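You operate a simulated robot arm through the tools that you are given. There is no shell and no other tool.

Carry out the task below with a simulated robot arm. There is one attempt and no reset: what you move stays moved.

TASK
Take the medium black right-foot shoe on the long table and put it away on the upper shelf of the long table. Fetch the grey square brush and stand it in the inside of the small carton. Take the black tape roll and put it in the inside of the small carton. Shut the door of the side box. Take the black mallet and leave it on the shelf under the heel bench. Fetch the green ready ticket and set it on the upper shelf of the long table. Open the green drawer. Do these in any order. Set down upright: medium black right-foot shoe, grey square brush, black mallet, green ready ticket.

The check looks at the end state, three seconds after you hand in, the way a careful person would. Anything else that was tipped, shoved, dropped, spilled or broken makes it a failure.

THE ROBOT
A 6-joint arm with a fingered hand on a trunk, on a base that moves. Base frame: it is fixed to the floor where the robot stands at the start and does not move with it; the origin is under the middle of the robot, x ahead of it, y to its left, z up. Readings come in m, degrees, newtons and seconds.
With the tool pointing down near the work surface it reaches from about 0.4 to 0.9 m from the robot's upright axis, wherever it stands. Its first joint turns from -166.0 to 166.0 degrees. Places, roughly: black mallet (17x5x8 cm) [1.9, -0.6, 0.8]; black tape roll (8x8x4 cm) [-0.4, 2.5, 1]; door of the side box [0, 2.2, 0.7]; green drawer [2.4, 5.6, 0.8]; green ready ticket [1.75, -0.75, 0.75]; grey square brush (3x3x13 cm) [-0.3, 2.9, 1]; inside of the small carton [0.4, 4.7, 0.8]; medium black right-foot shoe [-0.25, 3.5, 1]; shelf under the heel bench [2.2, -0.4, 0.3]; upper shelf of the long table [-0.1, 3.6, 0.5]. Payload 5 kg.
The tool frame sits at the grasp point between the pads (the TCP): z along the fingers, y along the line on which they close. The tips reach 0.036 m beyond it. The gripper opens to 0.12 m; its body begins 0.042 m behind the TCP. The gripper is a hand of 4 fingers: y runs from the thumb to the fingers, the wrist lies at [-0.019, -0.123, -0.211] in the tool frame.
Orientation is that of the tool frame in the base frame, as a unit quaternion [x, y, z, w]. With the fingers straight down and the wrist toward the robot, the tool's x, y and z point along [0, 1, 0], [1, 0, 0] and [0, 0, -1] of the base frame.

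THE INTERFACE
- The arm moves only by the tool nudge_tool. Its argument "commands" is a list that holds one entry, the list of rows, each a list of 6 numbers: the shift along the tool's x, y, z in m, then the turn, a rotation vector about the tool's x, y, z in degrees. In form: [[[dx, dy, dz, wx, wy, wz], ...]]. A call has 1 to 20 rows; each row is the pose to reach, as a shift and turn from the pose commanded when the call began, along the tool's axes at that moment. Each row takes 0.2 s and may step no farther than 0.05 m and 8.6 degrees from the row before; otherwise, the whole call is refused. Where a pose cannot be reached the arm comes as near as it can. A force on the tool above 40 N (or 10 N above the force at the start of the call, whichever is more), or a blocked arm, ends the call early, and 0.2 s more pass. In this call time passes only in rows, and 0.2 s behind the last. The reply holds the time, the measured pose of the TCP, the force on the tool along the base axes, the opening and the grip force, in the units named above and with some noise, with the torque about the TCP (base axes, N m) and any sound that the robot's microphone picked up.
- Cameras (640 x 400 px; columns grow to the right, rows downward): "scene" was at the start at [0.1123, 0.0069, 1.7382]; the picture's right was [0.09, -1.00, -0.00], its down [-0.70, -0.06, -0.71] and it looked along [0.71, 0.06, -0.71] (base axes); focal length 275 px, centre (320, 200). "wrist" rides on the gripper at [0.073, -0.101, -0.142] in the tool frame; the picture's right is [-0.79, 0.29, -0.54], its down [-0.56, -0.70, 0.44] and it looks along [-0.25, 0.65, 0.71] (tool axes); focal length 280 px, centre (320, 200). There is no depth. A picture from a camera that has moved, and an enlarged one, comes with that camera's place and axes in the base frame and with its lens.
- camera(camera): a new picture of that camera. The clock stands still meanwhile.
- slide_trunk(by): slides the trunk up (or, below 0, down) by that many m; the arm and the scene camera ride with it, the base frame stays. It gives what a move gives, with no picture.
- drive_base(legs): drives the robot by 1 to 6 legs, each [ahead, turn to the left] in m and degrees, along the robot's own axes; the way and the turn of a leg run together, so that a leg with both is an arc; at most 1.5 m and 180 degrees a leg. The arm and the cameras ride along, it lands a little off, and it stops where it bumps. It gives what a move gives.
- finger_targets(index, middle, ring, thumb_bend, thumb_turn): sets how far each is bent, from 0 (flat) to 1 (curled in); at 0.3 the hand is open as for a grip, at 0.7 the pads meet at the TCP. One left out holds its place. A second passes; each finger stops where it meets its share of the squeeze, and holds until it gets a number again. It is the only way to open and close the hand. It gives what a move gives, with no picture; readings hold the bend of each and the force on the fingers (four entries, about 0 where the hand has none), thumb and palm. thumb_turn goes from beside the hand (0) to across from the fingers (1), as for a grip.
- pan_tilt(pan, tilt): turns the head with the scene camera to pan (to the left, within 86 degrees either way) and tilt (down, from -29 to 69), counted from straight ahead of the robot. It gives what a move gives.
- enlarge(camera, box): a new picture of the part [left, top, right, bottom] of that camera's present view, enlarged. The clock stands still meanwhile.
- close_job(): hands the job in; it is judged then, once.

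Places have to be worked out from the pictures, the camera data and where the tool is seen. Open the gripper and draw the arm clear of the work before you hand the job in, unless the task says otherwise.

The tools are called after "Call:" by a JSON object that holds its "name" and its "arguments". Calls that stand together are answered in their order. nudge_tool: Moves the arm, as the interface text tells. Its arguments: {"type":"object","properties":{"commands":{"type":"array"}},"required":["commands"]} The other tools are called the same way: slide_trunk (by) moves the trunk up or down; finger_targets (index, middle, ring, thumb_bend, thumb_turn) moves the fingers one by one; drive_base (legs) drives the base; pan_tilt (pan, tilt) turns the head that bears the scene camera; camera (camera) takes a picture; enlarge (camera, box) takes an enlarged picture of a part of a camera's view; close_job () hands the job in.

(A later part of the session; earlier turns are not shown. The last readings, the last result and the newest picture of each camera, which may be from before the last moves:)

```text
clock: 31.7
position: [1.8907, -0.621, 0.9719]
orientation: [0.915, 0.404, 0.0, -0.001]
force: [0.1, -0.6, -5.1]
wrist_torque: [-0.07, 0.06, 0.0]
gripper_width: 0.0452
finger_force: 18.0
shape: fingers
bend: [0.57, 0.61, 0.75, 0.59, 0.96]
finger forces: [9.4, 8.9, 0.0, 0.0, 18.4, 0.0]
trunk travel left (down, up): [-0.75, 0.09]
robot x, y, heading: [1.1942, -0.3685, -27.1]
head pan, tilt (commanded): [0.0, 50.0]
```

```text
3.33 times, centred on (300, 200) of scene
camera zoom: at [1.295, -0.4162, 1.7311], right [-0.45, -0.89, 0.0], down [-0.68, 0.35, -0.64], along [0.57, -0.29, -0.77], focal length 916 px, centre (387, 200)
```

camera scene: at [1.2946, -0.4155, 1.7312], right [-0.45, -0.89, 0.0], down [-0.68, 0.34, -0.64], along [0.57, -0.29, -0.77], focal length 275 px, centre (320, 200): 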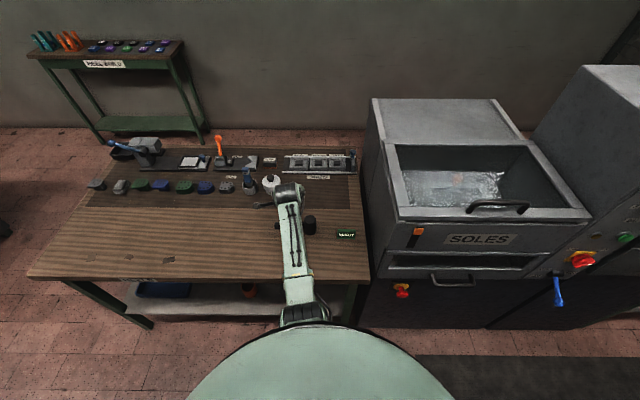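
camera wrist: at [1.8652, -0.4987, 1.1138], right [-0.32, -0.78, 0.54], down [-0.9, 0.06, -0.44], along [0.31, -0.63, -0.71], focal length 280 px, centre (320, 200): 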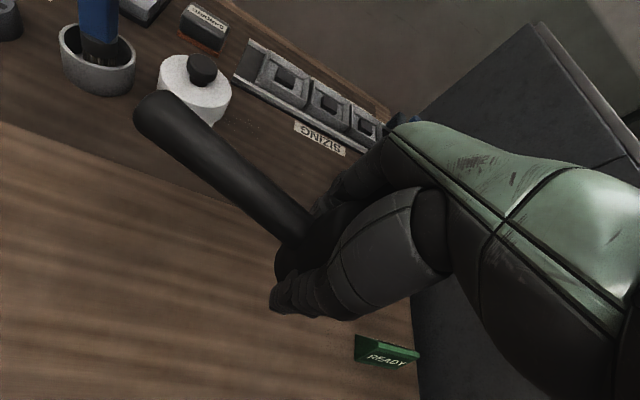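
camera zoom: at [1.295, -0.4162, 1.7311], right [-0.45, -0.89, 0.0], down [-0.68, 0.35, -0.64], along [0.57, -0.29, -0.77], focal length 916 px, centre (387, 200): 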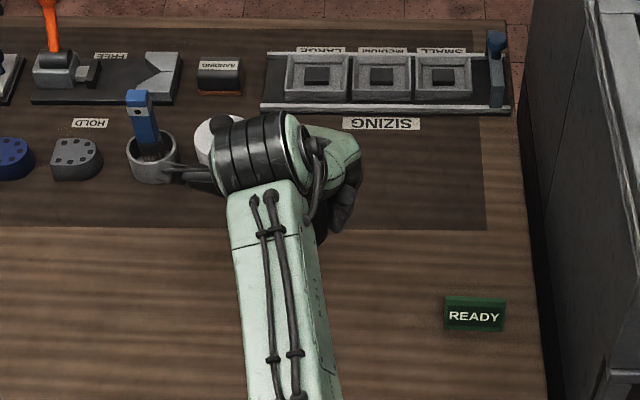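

The mallet is held (≈5 N weight). I back away from the bench and shift the robot 0.5 m to the left to face the free part of the lower shelf, between the orange cup and the blue tray.

Call:
{"name": "drive_base", "arguments": {"legs": [[-0.4, 0], [0, 90], [0.5, 0], [0, -90]]}}

Call:
{"name": "camera", "arguments": {"camera": "scene"}}

Call:
{"name": "camera", "arguments": {"camera": "wrist"}}

```text
clock: 46.4
position: [1.7446, -0.0045, 0.9714]
orientation: [0.917, 0.398, -0.001, -0.001]
force: [-0.3, 0.0, -6.1]
wrist_torque: [-0.09, 0.03, -0.02]
gripper_width: 0.0444
finger_force: 16.9
shape: fingers
bend: [0.58, 0.61, 0.75, 0.59, 0.96]
finger forces: [9.0, 8.5, 0.0, 0.1, 17.6, 0.0]
trunk travel left (down, up): [-0.75, 0.09]
robot x, y, heading: [1.0575, 0.2629, -27.3]
head pan, tilt (commanded): [0.0, 50.0]
```

```text
taken
camera scene: at [1.1521, 0.209, 1.731], right [-0.46, -0.89, 0.0], down [-0.68, 0.35, -0.64], along [0.57, -0.3, -0.77], focal length 275 px, centre (320, 200)
```

scene: 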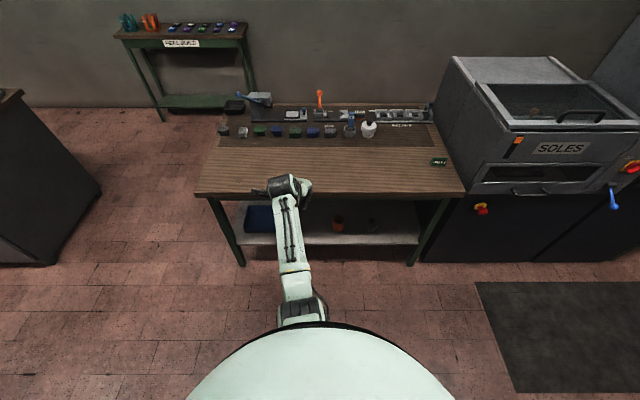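

```text
taken
camera wrist: at [1.7213, 0.1188, 1.1138], right [-0.33, -0.77, 0.54], down [-0.89, 0.07, -0.44], along [0.3, -0.63, -0.71], focal length 280 px, centre (320, 200)
```

wrist: 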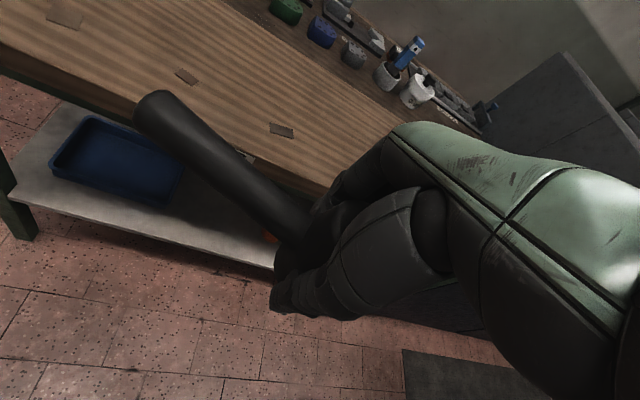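

The robot now faces the free shelf section (TCP ~19 cm in front of the table edge). I lower the trunk 0.55 m, which also gives the scene camera a view under the bench.

Call:
{"name": "slide_trunk", "arguments": {"by": -0.55}}

Call:
{"name": "pan_tilt", "arguments": {"pan": 0, "tilt": 35}}

Call:
{"name": "camera", "arguments": {"camera": "scene"}}

Call:
{"name": "camera", "arguments": {"camera": "wrist"}}

```text
refused: -0.55 is not a number from -0.4 to 0.4
```

```text
clock: 47.1
position: [1.7449, -0.0041, 0.971]
orientation: [0.918, 0.397, -0.001, -0.001]
force: [0.0, 0.0, -5.9]
wrist_torque: [-0.07, 0.1, 0.01]
gripper_width: 0.0442
finger_force: 18.0
shape: fingers
bend: [0.58, 0.61, 0.75, 0.59, 0.96]
finger forces: [9.0, 8.6, 0.0, 0.1, 17.6, 0.0]
trunk travel left (down, up): [-0.75, 0.09]
robot x, y, heading: [1.0545, 0.2607, -27.6]
head pan, tilt (commanded): [0.0, 35.0]
```

```text
taken
camera scene: at [1.1619, 0.2039, 1.7527], right [-0.46, -0.89, 0.0], down [-0.51, 0.27, -0.82], along [0.73, -0.38, -0.57], focal length 275 px, centre (320, 200)
```

scene: 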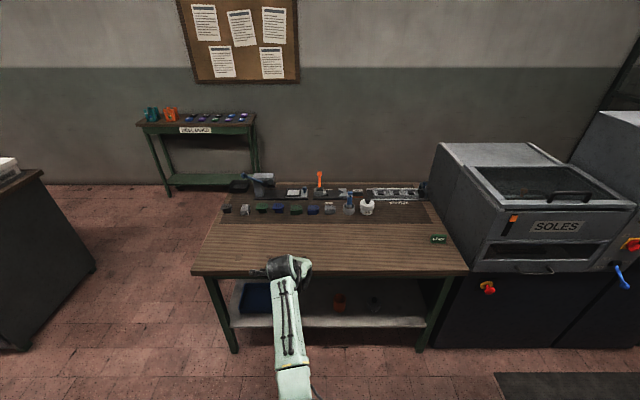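

```text
taken
camera wrist: at [1.7212, 0.1189, 1.1136], right [-0.33, -0.77, 0.54], down [-0.89, 0.07, -0.44], along [0.3, -0.63, -0.71], focal length 280 px, centre (320, 200)
```

wrist: 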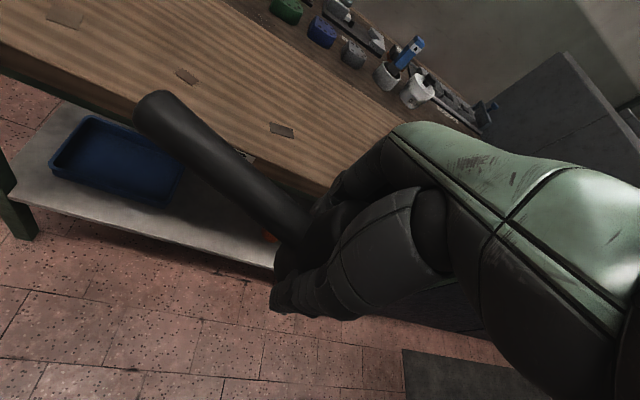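

The slide is limited to 0.4 m per call, so I lower in two steps.

Call:
{"name": "slide_trunk", "arguments": {"by": -0.35}}

Call:
{"name": "slide_trunk", "arguments": {"by": -0.2}}

Call:
{"name": "camera", "arguments": {"camera": "scene"}}

Call:
{"name": "camera", "arguments": {"camera": "wrist"}}

```text
clock: 50.5
position: [1.7443, -0.0042, 0.6214]
orientation: [0.918, 0.397, -0.001, -0.001]
force: [-0.6, -0.5, -5.7]
wrist_torque: [-0.09, 0.04, -0.02]
gripper_width: 0.0443
finger_force: 16.9
shape: fingers
bend: [0.58, 0.61, 0.75, 0.59, 0.96]
finger forces: [8.9, 8.5, 0.0, 0.1, 17.6, 0.1]
trunk travel left (down, up): [-0.4, 0.44]
robot x, y, heading: [1.0572, 0.2598, -27.4]
head pan, tilt (commanded): [0.0, 35.0]
```

```text
clock: 52.7
position: [1.7452, -0.0039, 0.4214]
orientation: [0.917, 0.398, -0.002, -0.001]
force: [-0.4, 0.2, -5.9]
wrist_torque: [-0.09, 0.04, 0.0]
gripper_width: 0.044
finger_force: 17.6
shape: fingers
bend: [0.58, 0.61, 0.75, 0.59, 0.96]
finger forces: [9.0, 8.5, 0.0, 0.1, 17.6, 0.0]
trunk travel left (down, up): [-0.2, 0.64]
robot x, y, heading: [1.0549, 0.2603, -27.5]
head pan, tilt (commanded): [0.0, 35.0]
```

```text
taken
camera scene: at [1.1615, 0.2041, 1.2028], right [-0.46, -0.89, 0.0], down [-0.51, 0.27, -0.82], along [0.73, -0.38, -0.57], focal length 275 px, centre (320, 200)
```

scene: 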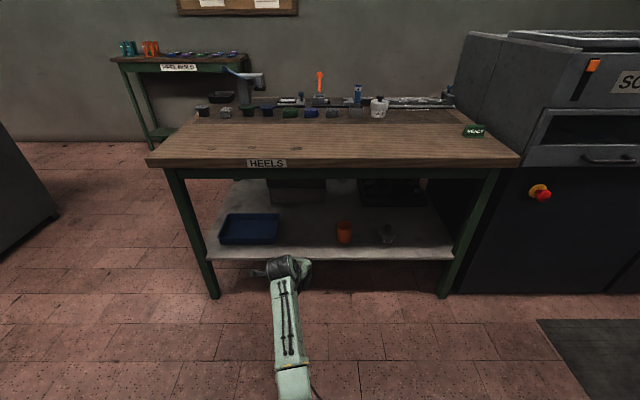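

```text
taken
camera wrist: at [1.7209, 0.119, 0.5638], right [-0.33, -0.77, 0.54], down [-0.89, 0.07, -0.44], along [0.3, -0.63, -0.71], focal length 280 px, centre (320, 200)
```

wrist: 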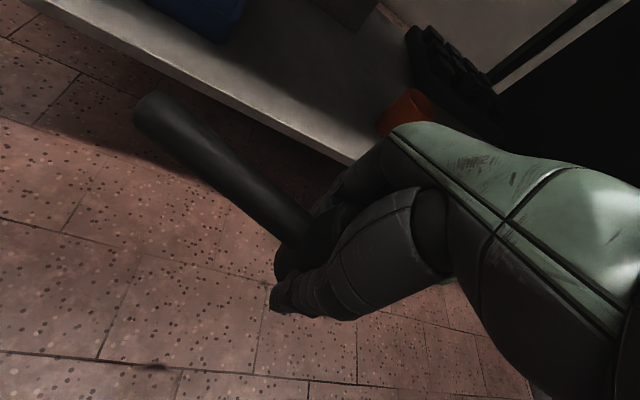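

I enlarge the view of the shelf to measure its height and the free space.

Call:
{"name": "enlarge", "arguments": {"camera": "scene", "box": [180, 140, 340, 280]}}

Call:
{"name": "enlarge", "arguments": {"camera": "scene", "box": [320, 140, 520, 300]}}

Call:
{"name": "enlarge", "arguments": {"camera": "wrist", "box": [0, 0, 480, 300]}}

```text
2.86 times, centred on (260, 210) of scene
camera zoom: at [1.1615, 0.2041, 1.2028], right [-0.46, -0.89, 0.0], down [-0.51, 0.27, -0.82], along [0.73, -0.38, -0.57], focal length 785 px, centre (491, 171)
```

zoom: 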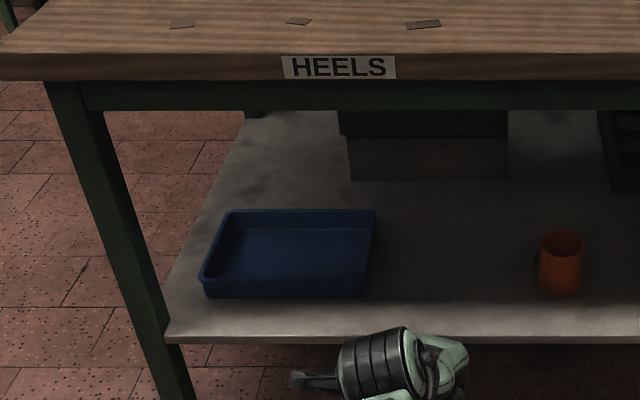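

```text
2.50 times, centred on (420, 220) of scene
camera zoom: at [1.1615, 0.2041, 1.2028], right [-0.46, -0.89, 0.0], down [-0.51, 0.27, -0.82], along [0.73, -0.38, -0.57], focal length 687 px, centre (70, 150)
```

zoom: 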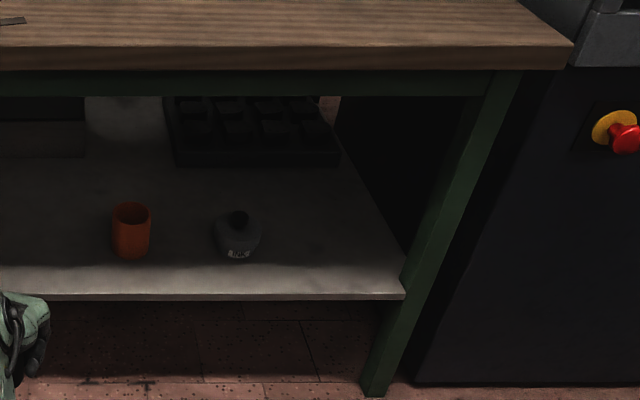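

```text
1.33 times, centred on (240, 150) of wrist
camera zoom: at [1.7209, 0.119, 0.5638], right [-0.33, -0.77, 0.54], down [-0.89, 0.07, -0.44], along [0.3, -0.63, -0.71], focal length 374 px, centre (427, 267)
```

zoom: 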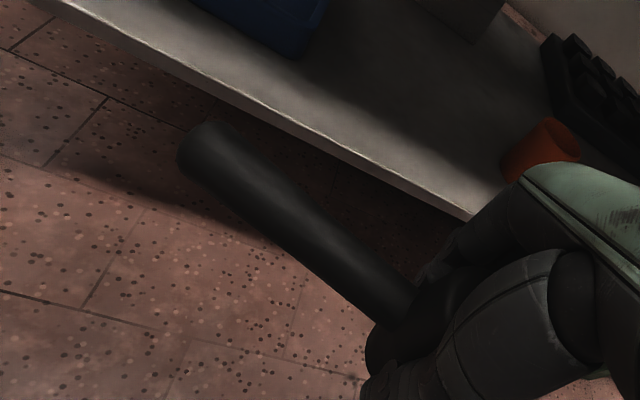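

Measured: lower shelf top ≈0.315 m, its front edge ≈0.95 m ahead of me; free gap between cup (left −0.11) and tray (left 0.20). I yaw the hand 35° so the handle will point into the shelf, shifting slightly right.

Call:
{"name": "nudge_tool", "arguments": {"commands": [[[-0.0085, 0.0024, 0, 0, 0, 7], [-0.017, 0.0048, 0, 0, 0, 14], [-0.0255, 0.0072, 0, 0, 0, 21], [-0.034, 0.0096, 0, 0, 0, 28], [-0.0424, 0.0118, 0, 0, 0, 35]]]}}

Call:
{"name": "enlarge", "arguments": {"camera": "scene", "box": [180, 140, 420, 290]}}

Call:
{"name": "camera", "arguments": {"camera": "wrist"}}

```text
clock: 53.9
position: [1.7238, -0.0416, 0.4213]
orientation: [0.995, 0.102, -0.001, 0.0]
force: [-0.1, -0.3, -5.3]
wrist_torque: [0.0, 0.09, -0.02]
gripper_width: 0.0443
finger_force: 17.9
shape: fingers
bend: [0.58, 0.61, 0.75, 0.59, 0.96]
finger forces: [9.1, 8.4, 0.0, 0.0, 17.6, 0.0]
trunk travel left (down, up): [-0.2, 0.64]
robot x, y, heading: [1.0566, 0.2577, -27.6]
head pan, tilt (commanded): [0.0, 35.0]
```

```text
2.67 times, centred on (300, 215) of scene
camera zoom: at [1.1616, 0.204, 1.2028], right [-0.46, -0.89, 0.0], down [-0.51, 0.27, -0.82], along [0.73, -0.38, -0.57], focal length 732 px, centre (373, 160)
```

zoom: 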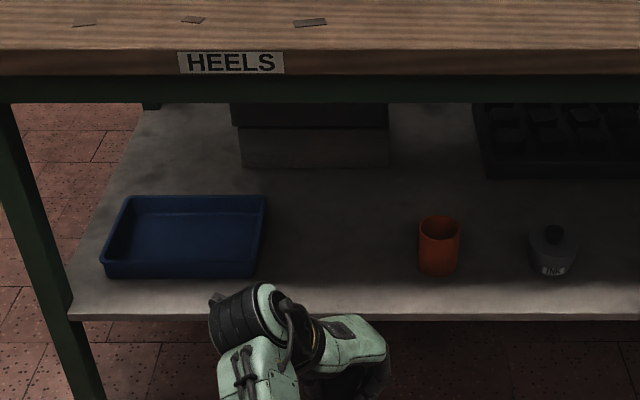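

```text
taken
camera wrist: at [1.7743, 0.0721, 0.5638], right [-0.71, -0.44, 0.54], down [-0.69, 0.57, -0.44], along [-0.11, -0.69, -0.71], focal length 280 px, centre (320, 200)
```

wrist: 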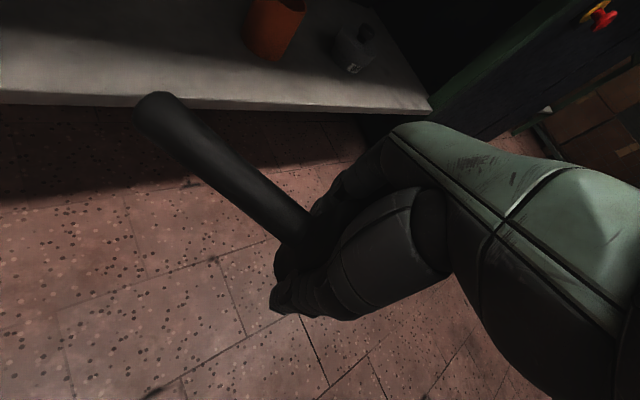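

Clear path; the mallet's bottom is ~5 cm above shelf height. I drive ahead 0.25 m and check.

Call:
{"name": "drive_base", "arguments": {"legs": [[0.25, 0]]}}

Call:
{"name": "camera", "arguments": {"camera": "scene"}}

Call:
{"name": "camera", "arguments": {"camera": "wrist"}}

```text
clock: 55.9
position: [1.9457, -0.1532, 0.4218]
orientation: [0.994, 0.105, -0.001, 0.0]
force: [-0.3, -0.4, -5.8]
wrist_torque: [-0.01, 0.07, -0.02]
gripper_width: 0.0441
finger_force: 17.0
shape: fingers
bend: [0.58, 0.61, 0.75, 0.59, 0.96]
finger forces: [9.1, 8.6, 0.0, 0.0, 17.6, 0.0]
trunk travel left (down, up): [-0.2, 0.64]
robot x, y, heading: [1.278, 0.1465, -27.4]
head pan, tilt (commanded): [0.0, 35.0]
```

```text
taken
camera scene: at [1.3824, 0.0899, 1.2027], right [-0.46, -0.89, 0.0], down [-0.51, 0.26, -0.82], along [0.73, -0.38, -0.57], focal length 275 px, centre (320, 200)
```

scene: 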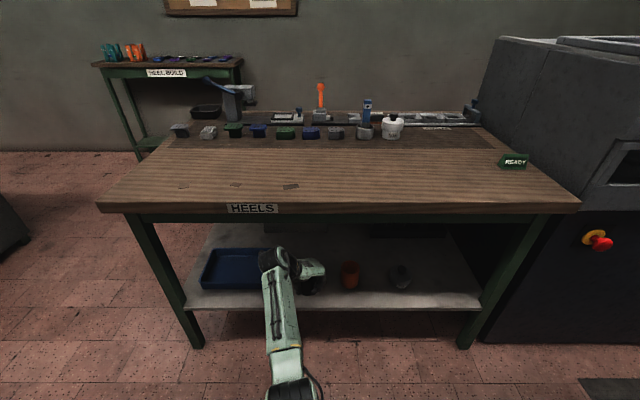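

```text
taken
camera wrist: at [1.9952, -0.0393, 0.5635], right [-0.71, -0.45, 0.54], down [-0.7, 0.57, -0.44], along [-0.11, -0.69, -0.71], focal length 280 px, centre (320, 200)
```

wrist: 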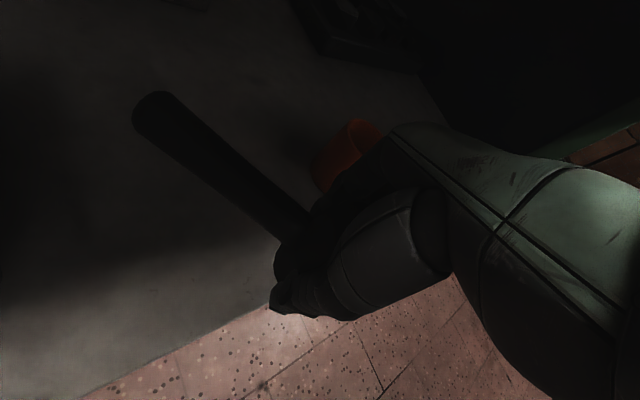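

Hand with mallet is 3 cm inside the shelf edge and clear of cup and tray. I move 9 cm further in, then descend gently toward the shelf.

Call:
{"name": "nudge_tool", "arguments": {"commands": [[[0.023, 0.019, 0, 0, 0, 0], [0.046, 0.038, 0, 0, 0, 0], [0.0695, 0.0572, 0, 0, 0, 0]]]}}

Call:
{"name": "enlarge", "arguments": {"camera": "scene", "box": [170, 190, 410, 340]}}

Call:
{"name": "camera", "arguments": {"camera": "wrist"}}

```text
clock: 56.7
position: [2.023, -0.1947, 0.4205]
orientation: [0.994, 0.106, -0.003, 0.0]
force: [-1.0, 0.5, -6.3]
wrist_torque: [-0.08, 0.1, 0.01]
gripper_width: 0.0442
finger_force: 17.8
shape: fingers
bend: [0.58, 0.61, 0.75, 0.59, 0.96]
finger forces: [9.0, 8.4, 0.0, 0.0, 17.8, 0.1]
trunk travel left (down, up): [-0.2, 0.64]
robot x, y, heading: [1.2759, 0.1469, -27.3]
head pan, tilt (commanded): [0.0, 35.0]
```

```text
2.67 times, centred on (290, 265) of scene
camera zoom: at [1.382, 0.0901, 1.2027], right [-0.46, -0.89, 0.0], down [-0.51, 0.26, -0.82], along [0.73, -0.38, -0.57], focal length 732 px, centre (400, 27)
```

zoom: 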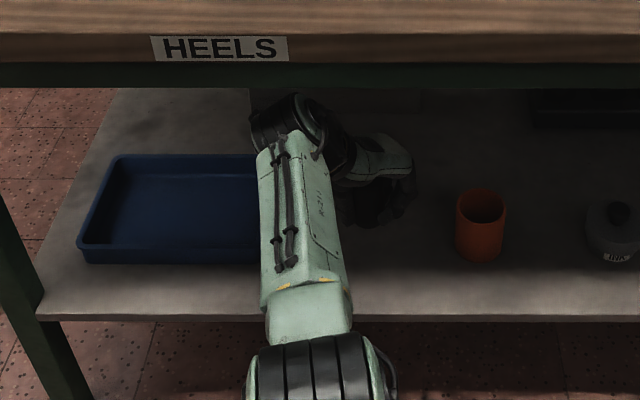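

```text
taken
camera wrist: at [2.0738, -0.0807, 0.5625], right [-0.71, -0.45, 0.54], down [-0.7, 0.57, -0.44], along [-0.11, -0.69, -0.71], focal length 280 px, centre (320, 200)
```

wrist: 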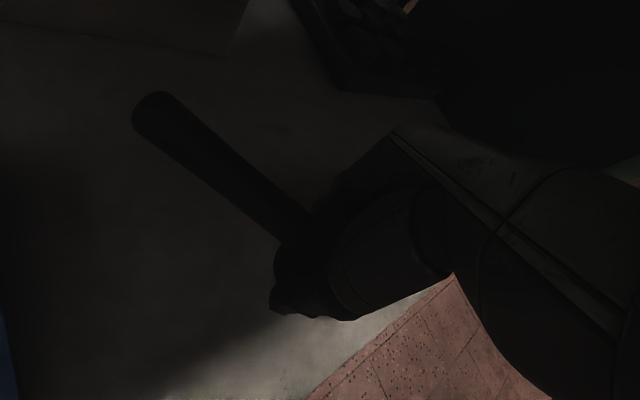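

Positioned well, with the forearm clear of the table edge. I descend 4 cm and read forces.

Call:
{"name": "nudge_tool", "arguments": {"commands": [[[0, 0, 0.015, 0, 0, 0], [0, 0, 0.03, 0, 0, 0], [0, 0, 0.04, 0, 0, 0]]]}}

Call:
{"name": "enlarge", "arguments": {"camera": "scene", "box": [230, 220, 390, 320]}}

```text
clock: 57.5
position: [2.0249, -0.1961, 0.381]
orientation: [0.994, 0.105, 0.0, 0.0]
force: [1.0, 0.5, -6.0]
wrist_torque: [0.0, 0.09, 0.0]
gripper_width: 0.0441
finger_force: 17.9
shape: fingers
bend: [0.58, 0.61, 0.75, 0.59, 0.96]
finger forces: [9.1, 8.5, 0.0, 0.0, 17.8, 0.1]
trunk travel left (down, up): [-0.2, 0.64]
robot x, y, heading: [1.2752, 0.1484, -27.5]
head pan, tilt (commanded): [0.0, 35.0]
```

```text
4.00 times, centred on (310, 270) of scene
camera zoom: at [1.3821, 0.09, 1.2028], right [-0.46, -0.89, 0.0], down [-0.51, 0.26, -0.82], along [0.73, -0.38, -0.57], focal length 1099 px, centre (360, -80)
```

zoom: 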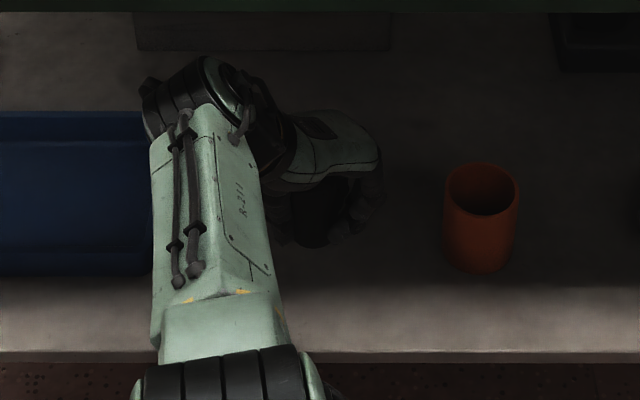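

No contact yet at TCP 0.381. I continue down in 3 mm steps.

Call:
{"name": "nudge_tool", "arguments": {"commands": [[[0, 0, 0.003, 0, 0, 0], [0, 0, 0.006, 0, 0, 0], [0, 0, 0.009, 0, 0, 0]]]}}

```text
clock: 58.3
position: [2.0247, -0.1966, 0.3733]
orientation: [0.994, 0.106, -0.001, 0.001]
force: [-0.1, 0.1, -5.8]
wrist_torque: [-0.02, 0.08, 0.01]
gripper_width: 0.0442
finger_force: 18.5
shape: fingers
bend: [0.58, 0.61, 0.75, 0.59, 0.96]
finger forces: [9.0, 8.5, 0.0, 0.1, 17.8, 0.0]
trunk travel left (down, up): [-0.2, 0.64]
robot x, y, heading: [1.2741, 0.1446, -27.5]
head pan, tilt (commanded): [0.0, 35.0]
```

Still free. I continue down in 3 mm steps, watching the vertical force.

Call:
{"name": "nudge_tool", "arguments": {"commands": [[[0, 0, 0.003, 0, 0, 0], [0, 0, 0.006, 0, 0, 0]]]}}

Call:
{"name": "nudge_tool", "arguments": {"commands": [[[0, 0, 0.003, 0, 0, 0], [0, 0, 0.006, 0, 0, 0]]]}}

```text
clock: 58.9
position: [2.0255, -0.1949, 0.3667]
orientation: [0.994, 0.106, -0.001, 0.0]
force: [-0.2, 0.2, -5.7]
wrist_torque: [-0.03, 0.09, 0.01]
gripper_width: 0.0442
finger_force: 17.7
shape: fingers
bend: [0.58, 0.61, 0.75, 0.59, 0.96]
finger forces: [9.1, 8.5, 0.0, 0.1, 17.7, 0.0]
trunk travel left (down, up): [-0.2, 0.64]
robot x, y, heading: [1.2739, 0.1437, -27.4]
head pan, tilt (commanded): [0.0, 35.0]
```

```text
clock: 59.5
position: [2.0251, -0.1968, 0.3589]
orientation: [0.994, 0.106, -0.001, 0.0]
force: [0.3, -0.7, -4.8]
wrist_torque: [-0.04, 0.1, -0.03]
gripper_width: 0.0439
finger_force: 17.3
shape: fingers
bend: [0.58, 0.61, 0.75, 0.59, 0.96]
finger forces: [9.0, 8.5, 0.0, 0.0, 17.5, 0.0]
trunk travel left (down, up): [-0.2, 0.64]
robot x, y, heading: [1.2719, 0.1438, -27.6]
head pan, tilt (commanded): [0.0, 35.0]
```

Force is barely changed (-4.8). I continue in 2–3 mm steps.

Call:
{"name": "nudge_tool", "arguments": {"commands": [[[0, 0, 0.002, 0, 0, 0], [0, 0, 0.004, 0, 0, 0]]]}}

Call:
{"name": "enlarge", "arguments": {"camera": "scene", "box": [270, 230, 370, 300]}}

```text
clock: 60.1
position: [2.0247, -0.1953, 0.3562]
orientation: [0.994, 0.105, -0.001, 0.0]
force: [-0.8, 0.0, -5.7]
wrist_torque: [-0.04, 0.12, -0.01]
gripper_width: 0.0442
finger_force: 17.3
shape: fingers
bend: [0.58, 0.61, 0.75, 0.59, 0.96]
finger forces: [9.0, 8.5, 0.1, 0.1, 17.7, 0.0]
trunk travel left (down, up): [-0.2, 0.64]
robot x, y, heading: [1.2731, 0.1476, -27.1]
head pan, tilt (commanded): [0.0, 35.0]
```

```text
5.71 times, centred on (320, 265) of scene
camera zoom: at [1.3821, 0.0901, 1.2028], right [-0.46, -0.89, 0.0], down [-0.51, 0.26, -0.82], along [0.73, -0.38, -0.57], focal length 1570 px, centre (320, -171)
```

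zoom: 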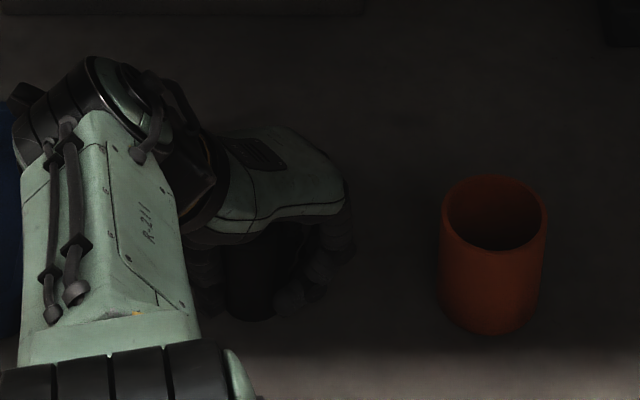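

Bottom of the head should be about 5 cm below the TCP; the shelf may be a bit lower than my estimate. I continue descending until the force shows contact.

Call:
{"name": "nudge_tool", "arguments": {"commands": [[[0, 0, 0.003, 0, 0, 0], [0, 0, 0.006, 0, 0, 0]]]}}

Call:
{"name": "nudge_tool", "arguments": {"commands": [[[0, 0, 0.003, 0, 0, 0], [0, 0, 0.006, 0, 0, 0]]]}}

```text
clock: 60.7
position: [2.0232, -0.1941, 0.3517]
orientation: [0.994, 0.105, -0.001, 0.0]
force: [0.2, -0.2, -6.0]
wrist_torque: [-0.05, 0.11, 0.0]
gripper_width: 0.0441
finger_force: 17.5
shape: fingers
bend: [0.58, 0.61, 0.75, 0.59, 0.96]
finger forces: [8.9, 8.5, 0.1, 0.0, 17.7, 0.1]
trunk travel left (down, up): [-0.2, 0.64]
robot x, y, heading: [1.2736, 0.1439, -27.4]
head pan, tilt (commanded): [0.0, 35.0]
```

```text
clock: 61.3
position: [2.0216, -0.1921, 0.3441]
orientation: [0.994, 0.105, -0.001, -0.001]
force: [-1.1, 0.1, -5.2]
wrist_torque: [-0.01, 0.09, 0.0]
gripper_width: 0.0442
finger_force: 17.3
shape: fingers
bend: [0.58, 0.61, 0.75, 0.59, 0.96]
finger forces: [8.9, 8.4, 0.0, 0.1, 17.5, 0.0]
out of reach, approached as far as the arm can: row 1, 2
trunk travel left (down, up): [-0.2, 0.64]
robot x, y, heading: [1.2774, 0.1441, -27.4]
head pan, tilt (commanded): [0.0, 35.0]
```

The arm is at its downward limit, so I raise the tool 4 cm and will use the trunk to go lower.

Call:
{"name": "nudge_tool", "arguments": {"commands": [[[0, 0, -0.02, 0, 0, 0], [0, 0, -0.04, 0, 0, 0]]]}}

Call:
{"name": "slide_trunk", "arguments": {"by": -0.04}}

```text
clock: 61.9
position: [2.0209, -0.1921, 0.3841]
orientation: [0.994, 0.105, -0.002, -0.001]
force: [0.4, 0.0, -6.2]
wrist_torque: [-0.04, 0.11, -0.01]
gripper_width: 0.0444
finger_force: 17.5
shape: fingers
bend: [0.58, 0.62, 0.75, 0.6, 0.95]
finger forces: [9.0, 8.2, 0.1, 0.0, 17.7, 0.0]
trunk travel left (down, up): [-0.2, 0.64]
robot x, y, heading: [1.2776, 0.1444, -27.4]
head pan, tilt (commanded): [0.0, 35.0]
```

```text
clock: 62.7
position: [2.0221, -0.1931, 0.3449]
orientation: [0.994, 0.106, -0.001, -0.001]
force: [-0.9, 0.5, -5.2]
wrist_torque: [-0.02, 0.06, 0.0]
gripper_width: 0.0442
finger_force: 17.3
shape: fingers
bend: [0.58, 0.62, 0.75, 0.6, 0.96]
finger forces: [9.2, 8.5, 0.0, 0.0, 17.7, 0.1]
trunk travel left (down, up): [-0.16, 0.68]
robot x, y, heading: [1.2795, 0.144, -27.3]
head pan, tilt (commanded): [0.0, 35.0]
```

Still free at 0.345. I keep lowering in 3 mm steps.

Call:
{"name": "nudge_tool", "arguments": {"commands": [[[0, 0, 0.003, 0, 0, 0], [0, 0, 0.006, 0, 0, 0]]]}}

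Call:
{"name": "enlarge", "arguments": {"camera": "wrist", "box": [100, 60, 500, 400]}}

```text
clock: 63.3
position: [2.0228, -0.1943, 0.3419]
orientation: [0.994, 0.106, 0.001, 0.0]
force: [-3.3, 1.3, 9.7]
wrist_torque: [0.44, 0.03, 0.07]
gripper_width: 0.0444
finger_force: 18.0
shape: fingers
bend: [0.58, 0.62, 0.75, 0.6, 0.96]
finger forces: [8.8, 8.7, 0.1, 0.0, 18.8, 0.0]
trunk travel left (down, up): [-0.16, 0.68]
robot x, y, heading: [1.2753, 0.1433, -27.2]
head pan, tilt (commanded): [0.0, 35.0]
```

```text
1.18 times, centred on (300, 230) of wrist
camera zoom: at [2.0714, -0.0788, 0.4846], right [-0.71, -0.45, 0.54], down [-0.69, 0.57, -0.45], along [-0.11, -0.69, -0.71], focal length 330 px, centre (344, 165)
```

zoom: 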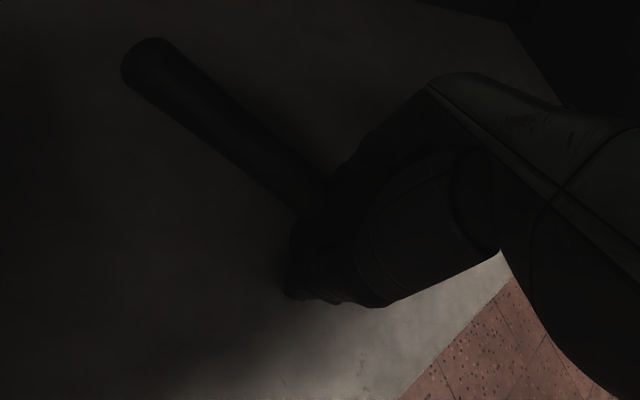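

Contact: +15 N, on the thumb-side rim, so the head is pitched a few degrees. I pitch the tool +3° about x to flatten it and re-read the torque.

Call:
{"name": "nudge_tool", "arguments": {"commands": [[[0, 0, 0, 1.5, 0, 0], [0, 0, 0.001, 3, 0, 0]]]}}

```text
clock: 63.9
position: [2.0221, -0.1937, 0.3423]
orientation: [0.994, 0.106, -0.002, -0.024]
force: [2.5, -5.5, 15.2]
wrist_torque: [-0.72, -0.1, 0.04]
gripper_width: 0.0442
finger_force: 25.5
shape: fingers
bend: [0.58, 0.61, 0.75, 0.6, 0.96]
finger forces: [11.5, 20.3, 0.0, 0.0, 18.7, 0.0]
trunk travel left (down, up): [-0.16, 0.68]
robot x, y, heading: [1.2747, 0.1473, -27.3]
head pan, tilt (commanded): [0.0, 35.0]
```

The contact has swung to the far rim, so level is about midway. I go back 1.3°.

Call:
{"name": "nudge_tool", "arguments": {"commands": [[[0, 0, -0.001, -1.4, 0, 0]]]}}

```text
clock: 64.3
position: [2.0214, -0.1927, 0.3421]
orientation: [0.994, 0.105, 0.0, -0.013]
force: [4.5, -6.1, 18.2]
wrist_torque: [-0.35, -0.16, 0.07]
gripper_width: 0.0443
finger_force: 24.1
shape: fingers
bend: [0.58, 0.61, 0.75, 0.6, 0.96]
finger forces: [11.4, 18.2, 0.0, 0.1, 17.6, 0.0]
trunk travel left (down, up): [-0.16, 0.68]
robot x, y, heading: [1.278, 0.1439, -27.5]
head pan, tilt (commanded): [0.0, 35.0]
```

The remaining torque is explained by friction at the base, so the head is now flat. I ease the pressure slightly before letting go.

Call:
{"name": "nudge_tool", "arguments": {"commands": [[[0, 0, -0.0015, 0, 0, 0]]]}}

```text
clock: 64.7
position: [2.0209, -0.1938, 0.3417]
orientation: [0.994, 0.105, -0.001, -0.012]
force: [5.9, -7.3, 13.3]
wrist_torque: [-0.39, -0.16, 0.06]
gripper_width: 0.0439
finger_force: 22.6
shape: fingers
bend: [0.58, 0.61, 0.75, 0.6, 0.96]
finger forces: [11.7, 17.2, 0.1, 0.0, 16.4, 0.0]
trunk travel left (down, up): [-0.16, 0.68]
robot x, y, heading: [1.275, 0.1468, -27.0]
head pan, tilt (commanded): [0.0, 35.0]
```

Light contact of ~18 N net. I open the fingers gently to 0.5.

Call:
{"name": "finger_targets", "arguments": {"index": 0.52, "middle": 0.52, "ring": 0.5, "thumb_bend": 0.52}}

Call:
{"name": "enlarge", "arguments": {"camera": "wrist", "box": [100, 60, 500, 400]}}

```text
clock: 65.7
position: [2.0203, -0.1931, 0.3419]
orientation: [0.994, 0.105, -0.001, -0.013]
force: [-0.4, 4.8, 11.8]
wrist_torque: [-0.18, -0.18, 0.07]
gripper_width: 0.0533
finger_force: 6.2
shape: fingers
bend: [0.55, 0.54, 0.5, 0.52, 0.97]
finger forces: [8.0, 4.1, 0.0, 0.0, 0.2, 0.0]
trunk travel left (down, up): [-0.16, 0.68]
robot x, y, heading: [1.2741, 0.148, -27.4]
head pan, tilt (commanded): [0.0, 35.0]
```

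```text
1.18 times, centred on (300, 230) of wrist
camera zoom: at [2.0713, -0.082, 0.4867], right [-0.71, -0.46, 0.53], down [-0.7, 0.58, -0.42], along [-0.11, -0.67, -0.73], focal length 330 px, centre (344, 165)
```

zoom: 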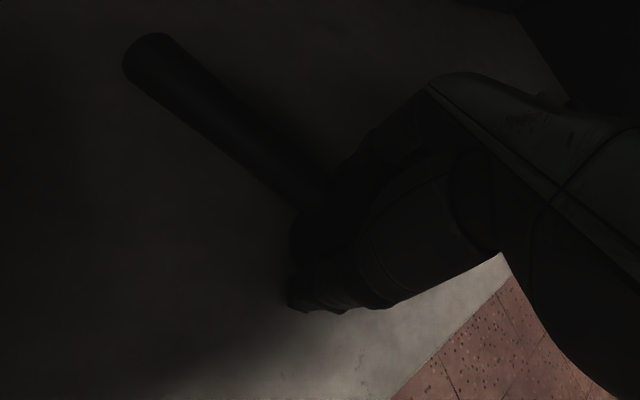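

Thumb released; fingers still touch. I open the fingers more.

Call:
{"name": "finger_targets", "arguments": {"index": 0.47, "middle": 0.47, "ring": 0.47, "thumb_bend": 0.45}}

Call:
{"name": "enlarge", "arguments": {"camera": "wrist", "box": [100, 60, 500, 400]}}

```text
clock: 66.7
position: [2.0208, -0.1926, 0.3413]
orientation: [0.994, 0.106, -0.001, -0.013]
force: [-1.4, 3.0, 8.3]
wrist_torque: [-0.23, 0.01, -0.05]
gripper_width: 0.0753
finger_force: 3.6
shape: fingers
bend: [0.47, 0.49, 0.47, 0.45, 0.97]
finger forces: [1.1, 6.9, 0.0, 0.0, 0.0, 0.0]
trunk travel left (down, up): [-0.16, 0.68]
robot x, y, heading: [1.2752, 0.1489, -27.2]
head pan, tilt (commanded): [0.0, 35.0]
```

```text
1.18 times, centred on (300, 230) of wrist
camera zoom: at [2.0715, -0.0825, 0.4864], right [-0.71, -0.46, 0.53], down [-0.7, 0.58, -0.42], along [-0.11, -0.67, -0.73], focal length 330 px, centre (344, 165)
```

zoom: 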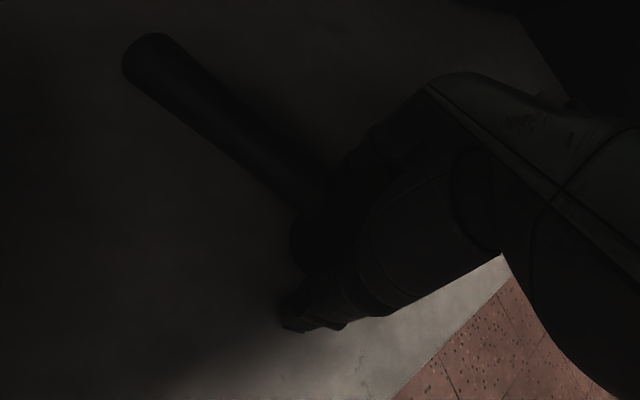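

The remaining force is likely a fingertip touching the shelf. I raise the hand 1 cm and open further.

Call:
{"name": "nudge_tool", "arguments": {"commands": [[[0, 0, -0.005, 0, 0, 0], [0, 0, -0.01, 0, 0, 0]]]}}

Call:
{"name": "finger_targets", "arguments": {"index": 0.35, "middle": 0.35, "ring": 0.35, "thumb_bend": 0.35}}

Call:
{"name": "enlarge", "arguments": {"camera": "wrist", "box": [100, 60, 500, 400]}}

```text
clock: 67.3
position: [2.0213, -0.1946, 0.3483]
orientation: [0.994, 0.106, -0.003, -0.013]
force: [0.5, -0.4, 0.2]
wrist_torque: [0.01, 0.04, 0.02]
gripper_width: 0.0757
finger_force: 0.0
shape: fingers
bend: [0.47, 0.47, 0.47, 0.45, 0.97]
finger forces: [0.1, 0.0, 0.0, 0.0, 0.0, 0.0]
trunk travel left (down, up): [-0.16, 0.68]
robot x, y, heading: [1.2769, 0.1463, -27.2]
head pan, tilt (commanded): [0.0, 35.0]
```

```text
clock: 68.3
position: [2.0214, -0.1942, 0.3508]
orientation: [0.994, 0.105, -0.003, -0.014]
force: [-0.2, -0.1, -1.1]
wrist_torque: [0.01, 0.06, 0.0]
gripper_width: 0.1087
finger_force: 0.0
shape: fingers
bend: [0.35, 0.35, 0.35, 0.35, 0.97]
finger forces: [0.1, 0.1, 0.0, 0.0, 0.1, 0.0]
trunk travel left (down, up): [-0.16, 0.68]
robot x, y, heading: [1.2761, 0.1432, -27.5]
head pan, tilt (commanded): [0.0, 35.0]
```

```text
1.18 times, centred on (300, 230) of wrist
camera zoom: at [2.0721, -0.0831, 0.4949], right [-0.71, -0.46, 0.53], down [-0.7, 0.58, -0.42], along [-0.11, -0.67, -0.73], focal length 330 px, centre (344, 165)
```

zoom: 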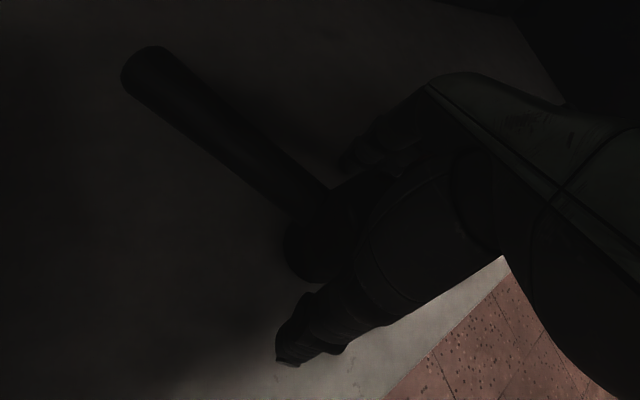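

The hand is free of the mallet. To get out without raising the wrist into the apron, I flatten all fingers so their tips rise, then check.

Call:
{"name": "finger_targets", "arguments": {"index": 0.0, "middle": 0.0, "ring": 0.0, "thumb_bend": 0.0}}

Call:
{"name": "camera", "arguments": {"camera": "wrist"}}

Call:
{"name": "enlarge", "arguments": {"camera": "scene", "box": [230, 200, 390, 310]}}

```text
clock: 69.3
position: [2.0217, -0.1942, 0.3495]
orientation: [0.994, 0.106, -0.002, -0.014]
force: [-0.1, -0.6, 0.1]
wrist_torque: [-0.01, 0.01, -0.03]
gripper_width: 0.195
finger_force: 0.0
shape: fingers
bend: [0.0, 0.0, 0.0, 0.0, 0.97]
finger forces: [0.0, 0.0, 0.0, 0.1, 0.1, 0.0]
trunk travel left (down, up): [-0.16, 0.68]
robot x, y, heading: [1.2784, 0.1468, -27.2]
head pan, tilt (commanded): [0.0, 35.0]
```

```text
taken
camera wrist: at [2.0721, -0.0831, 0.4949], right [-0.71, -0.46, 0.53], down [-0.7, 0.58, -0.42], along [-0.11, -0.67, -0.73], focal length 280 px, centre (320, 200)
```

wrist: 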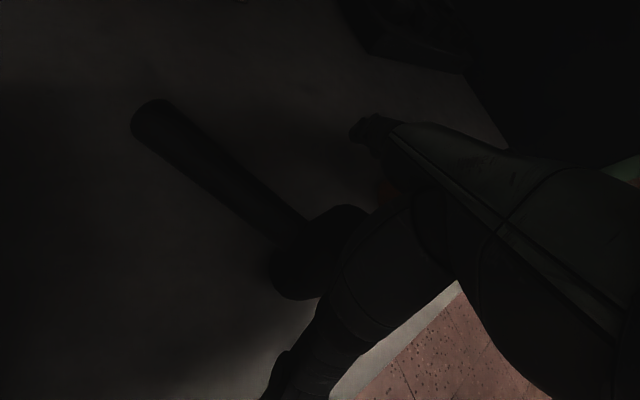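

```text
3.64 times, centred on (310, 255) of scene
camera zoom: at [1.3814, 0.0904, 1.1629], right [-0.46, -0.89, 0.0], down [-0.51, 0.26, -0.82], along [0.73, -0.38, -0.57], focal length 999 px, centre (356, 0)
```

zoom: 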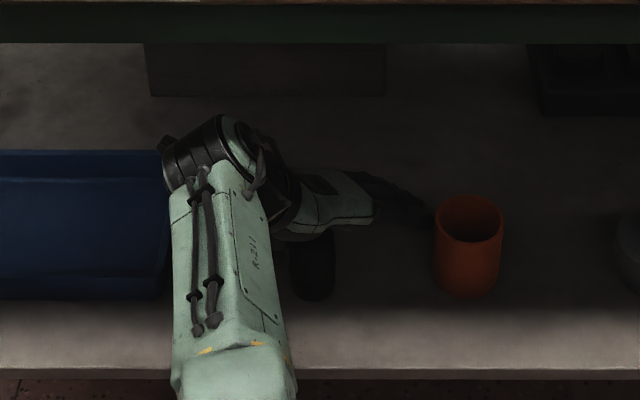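

The mallet stands; the flat fingers are near the cup's left side, so I go straight up 7 cm without any sideways motion and check.

Call:
{"name": "nudge_tool", "arguments": {"commands": [[[0, 0, -0.015, 0, 0, 0], [0, 0, -0.03, 0, 0, 0], [0, 0, -0.045, 0, 0, 0], [0, 0, -0.06, 0, 0, 0], [0, 0, -0.07, 0, 0, 0]]]}}

Call:
{"name": "enlarge", "arguments": {"camera": "scene", "box": [230, 200, 390, 310]}}

Call:
{"name": "camera", "arguments": {"camera": "wrist"}}

```text
clock: 70.5
position: [2.0222, -0.1954, 0.4211]
orientation: [0.994, 0.106, -0.002, -0.015]
force: [0.6, -0.6, 1.0]
wrist_torque: [0.04, 0.0, 0.03]
gripper_width: 0.195
finger_force: 0.0
shape: fingers
bend: [0.0, 0.0, 0.0, 0.0, 0.97]
finger forces: [0.0, 0.0, 0.0, 0.1, 0.0, 0.1]
trunk travel left (down, up): [-0.16, 0.68]
robot x, y, heading: [1.2775, 0.1477, -27.4]
head pan, tilt (commanded): [0.0, 35.0]
```

```text
3.64 times, centred on (310, 255) of scene
camera zoom: at [1.3813, 0.0904, 1.1628], right [-0.46, -0.89, 0.0], down [-0.51, 0.26, -0.82], along [0.73, -0.38, -0.57], focal length 999 px, centre (356, 0)
```

zoom: 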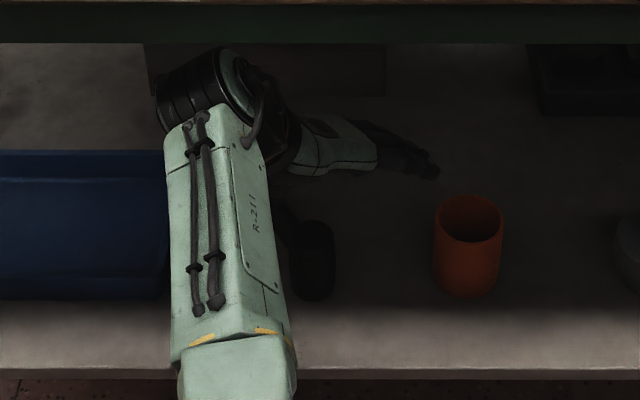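

```text
taken
camera wrist: at [2.0726, -0.0858, 0.5664], right [-0.71, -0.46, 0.54], down [-0.7, 0.58, -0.42], along [-0.11, -0.67, -0.73], focal length 280 px, centre (320, 200)
```

wrist: 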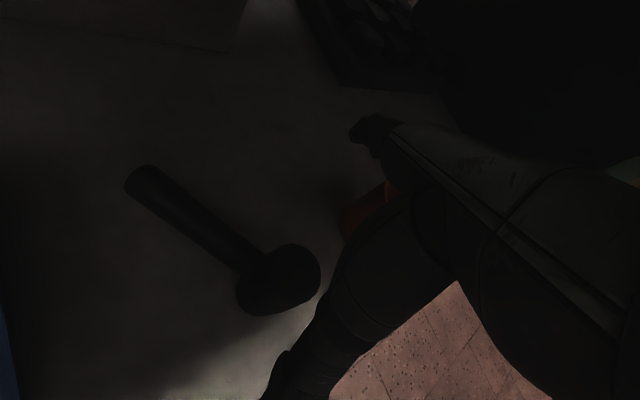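

The mallet stands upright on the shelf. I shift the hand 4 cm left, away from the cup, then back the base straight out.

Call:
{"name": "nudge_tool", "arguments": {"commands": [[[0.013, -0.0155, 0, 0, 0, 0], [0.0255, -0.031, 0, 0, 0, 0]]]}}

Call:
{"name": "enlarge", "arguments": {"camera": "scene", "box": [230, 200, 390, 310]}}

```text
clock: 71.1
position: [2.0401, -0.161, 0.4217]
orientation: [0.994, 0.105, -0.002, -0.013]
force: [0.6, -0.5, 1.4]
wrist_torque: [0.0, 0.02, -0.01]
gripper_width: 0.1947
finger_force: 0.1
shape: fingers
bend: [0.0, 0.0, 0.0, 0.0, 0.97]
finger forces: [0.1, 0.0, 0.1, 0.0, 0.0, 0.0]
trunk travel left (down, up): [-0.16, 0.68]
robot x, y, heading: [1.2731, 0.1463, -27.0]
head pan, tilt (commanded): [0.0, 35.0]
```

```text
3.64 times, centred on (310, 255) of scene
camera zoom: at [1.3815, 0.0906, 1.1628], right [-0.46, -0.89, 0.0], down [-0.51, 0.26, -0.82], along [0.73, -0.38, -0.57], focal length 999 px, centre (356, 0)
```

zoom: 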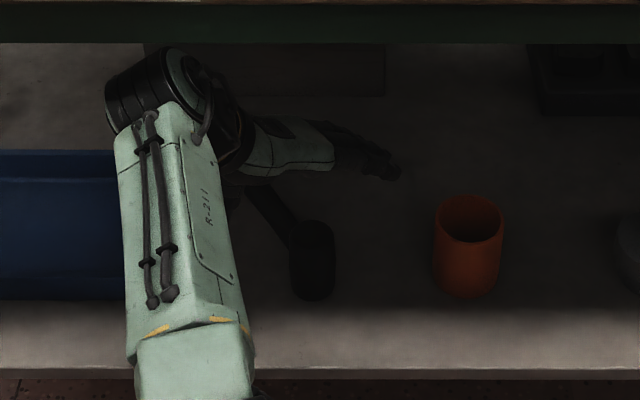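

I raise 1 cm more for clearance over the head and then back straight out.

Call:
{"name": "nudge_tool", "arguments": {"commands": [[[0, 0, -0.01, 0, 0, 0]]]}}

Call:
{"name": "drive_base", "arguments": {"legs": [[-0.12, 0]]}}

Call:
{"name": "enlarge", "arguments": {"camera": "scene", "box": [210, 180, 410, 310]}}

```text
clock: 71.5
position: [2.0394, -0.1607, 0.431]
orientation: [0.994, 0.105, -0.002, -0.014]
force: [-0.7, 0.4, 0.4]
wrist_torque: [0.0, 0.01, 0.0]
gripper_width: 0.1952
finger_force: 0.0
shape: fingers
bend: [0.0, 0.0, 0.0, 0.0, 0.97]
finger forces: [0.0, 0.1, 0.1, 0.1, 0.1, 0.0]
trunk travel left (down, up): [-0.16, 0.68]
robot x, y, heading: [1.2774, 0.1422, -27.1]
head pan, tilt (commanded): [0.0, 35.0]
```

```text
clock: 72.8
position: [1.933, -0.105, 0.431]
orientation: [0.994, 0.106, -0.001, -0.013]
force: [-0.3, -0.3, -0.6]
wrist_torque: [0.01, 0.01, 0.0]
gripper_width: 0.1948
finger_force: 0.1
shape: fingers
bend: [0.0, 0.0, 0.0, 0.0, 0.97]
finger forces: [0.1, 0.1, 0.0, 0.0, 0.1, 0.0]
trunk travel left (down, up): [-0.16, 0.68]
robot x, y, heading: [1.1686, 0.2005, -27.1]
head pan, tilt (commanded): [0.0, 35.0]
```

```text
3.08 times, centred on (310, 245) of scene
camera zoom: at [1.2738, 0.146, 1.1629], right [-0.46, -0.89, 0.0], down [-0.51, 0.26, -0.82], along [0.73, -0.38, -0.57], focal length 845 px, centre (351, 62)
```

zoom: 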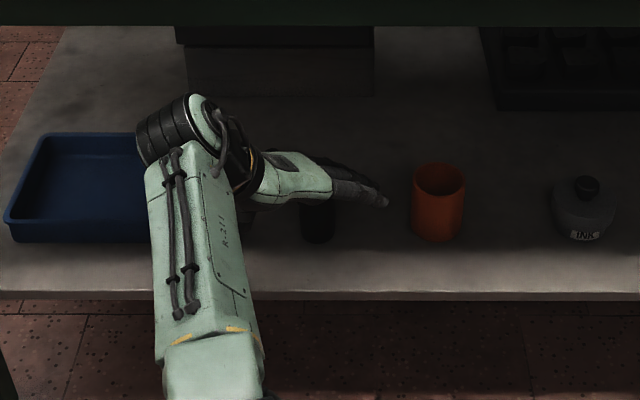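

No contact. I keep backing straight out.

Call:
{"name": "drive_base", "arguments": {"legs": [[-0.3, 0]]}}

Call:
{"name": "camera", "arguments": {"camera": "scene"}}

Call:
{"name": "enlarge", "arguments": {"camera": "scene", "box": [230, 190, 390, 290]}}

```text
clock: 75.0
position: [1.6652, 0.0351, 0.4317]
orientation: [0.994, 0.108, -0.001, -0.014]
force: [0.3, -0.4, 0.7]
wrist_torque: [0.01, 0.01, -0.02]
gripper_width: 0.195
finger_force: 0.1
shape: fingers
bend: [0.0, 0.0, 0.0, 0.0, 0.97]
finger forces: [0.0, 0.1, 0.0, 0.0, 0.0, 0.0]
trunk travel left (down, up): [-0.16, 0.68]
robot x, y, heading: [0.8969, 0.3363, -27.6]
head pan, tilt (commanded): [0.0, 35.0]
```

```text
taken
camera scene: at [1.0058, 0.284, 1.1629], right [-0.46, -0.89, 0.0], down [-0.51, 0.26, -0.82], along [0.73, -0.37, -0.57], focal length 275 px, centre (320, 200)
```

scene: 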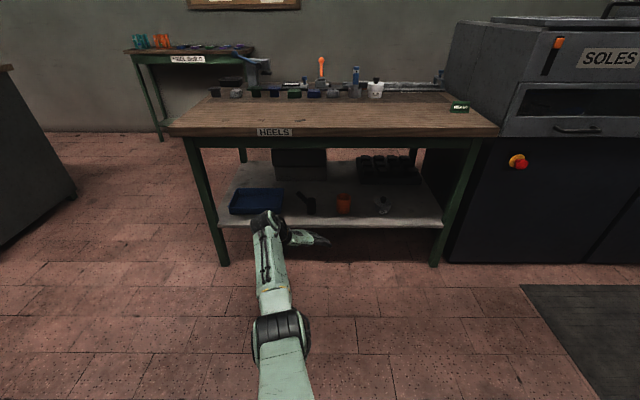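

```text
4.00 times, centred on (310, 240) of scene
camera zoom: at [1.0058, 0.284, 1.1629], right [-0.46, -0.89, 0.0], down [-0.51, 0.26, -0.82], along [0.73, -0.37, -0.57], focal length 1099 px, centre (360, 40)
```

zoom: 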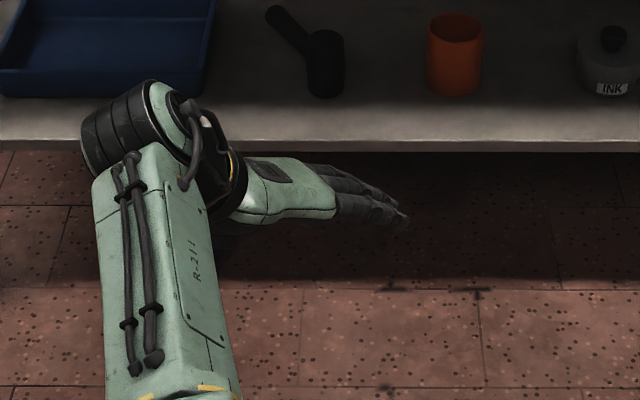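

The mallet looks upright on the shelf. I zoom in more to confirm.

Call:
{"name": "enlarge", "arguments": {"camera": "scene", "box": [280, 175, 370, 235]}}

```text
6.67 times, centred on (325, 205) of scene
camera zoom: at [1.0058, 0.284, 1.1629], right [-0.46, -0.89, 0.0], down [-0.51, 0.26, -0.82], along [0.73, -0.37, -0.57], focal length 1831 px, centre (287, 167)
```

zoom: 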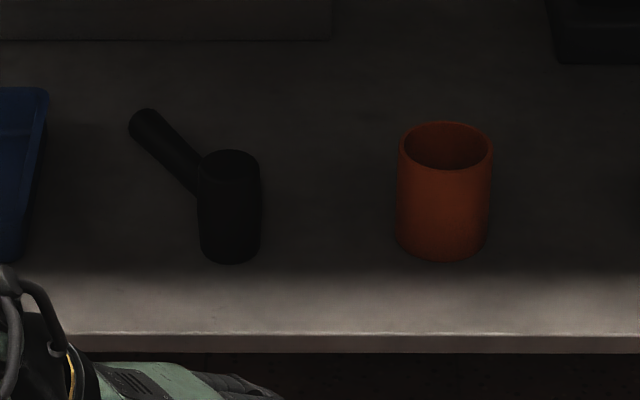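

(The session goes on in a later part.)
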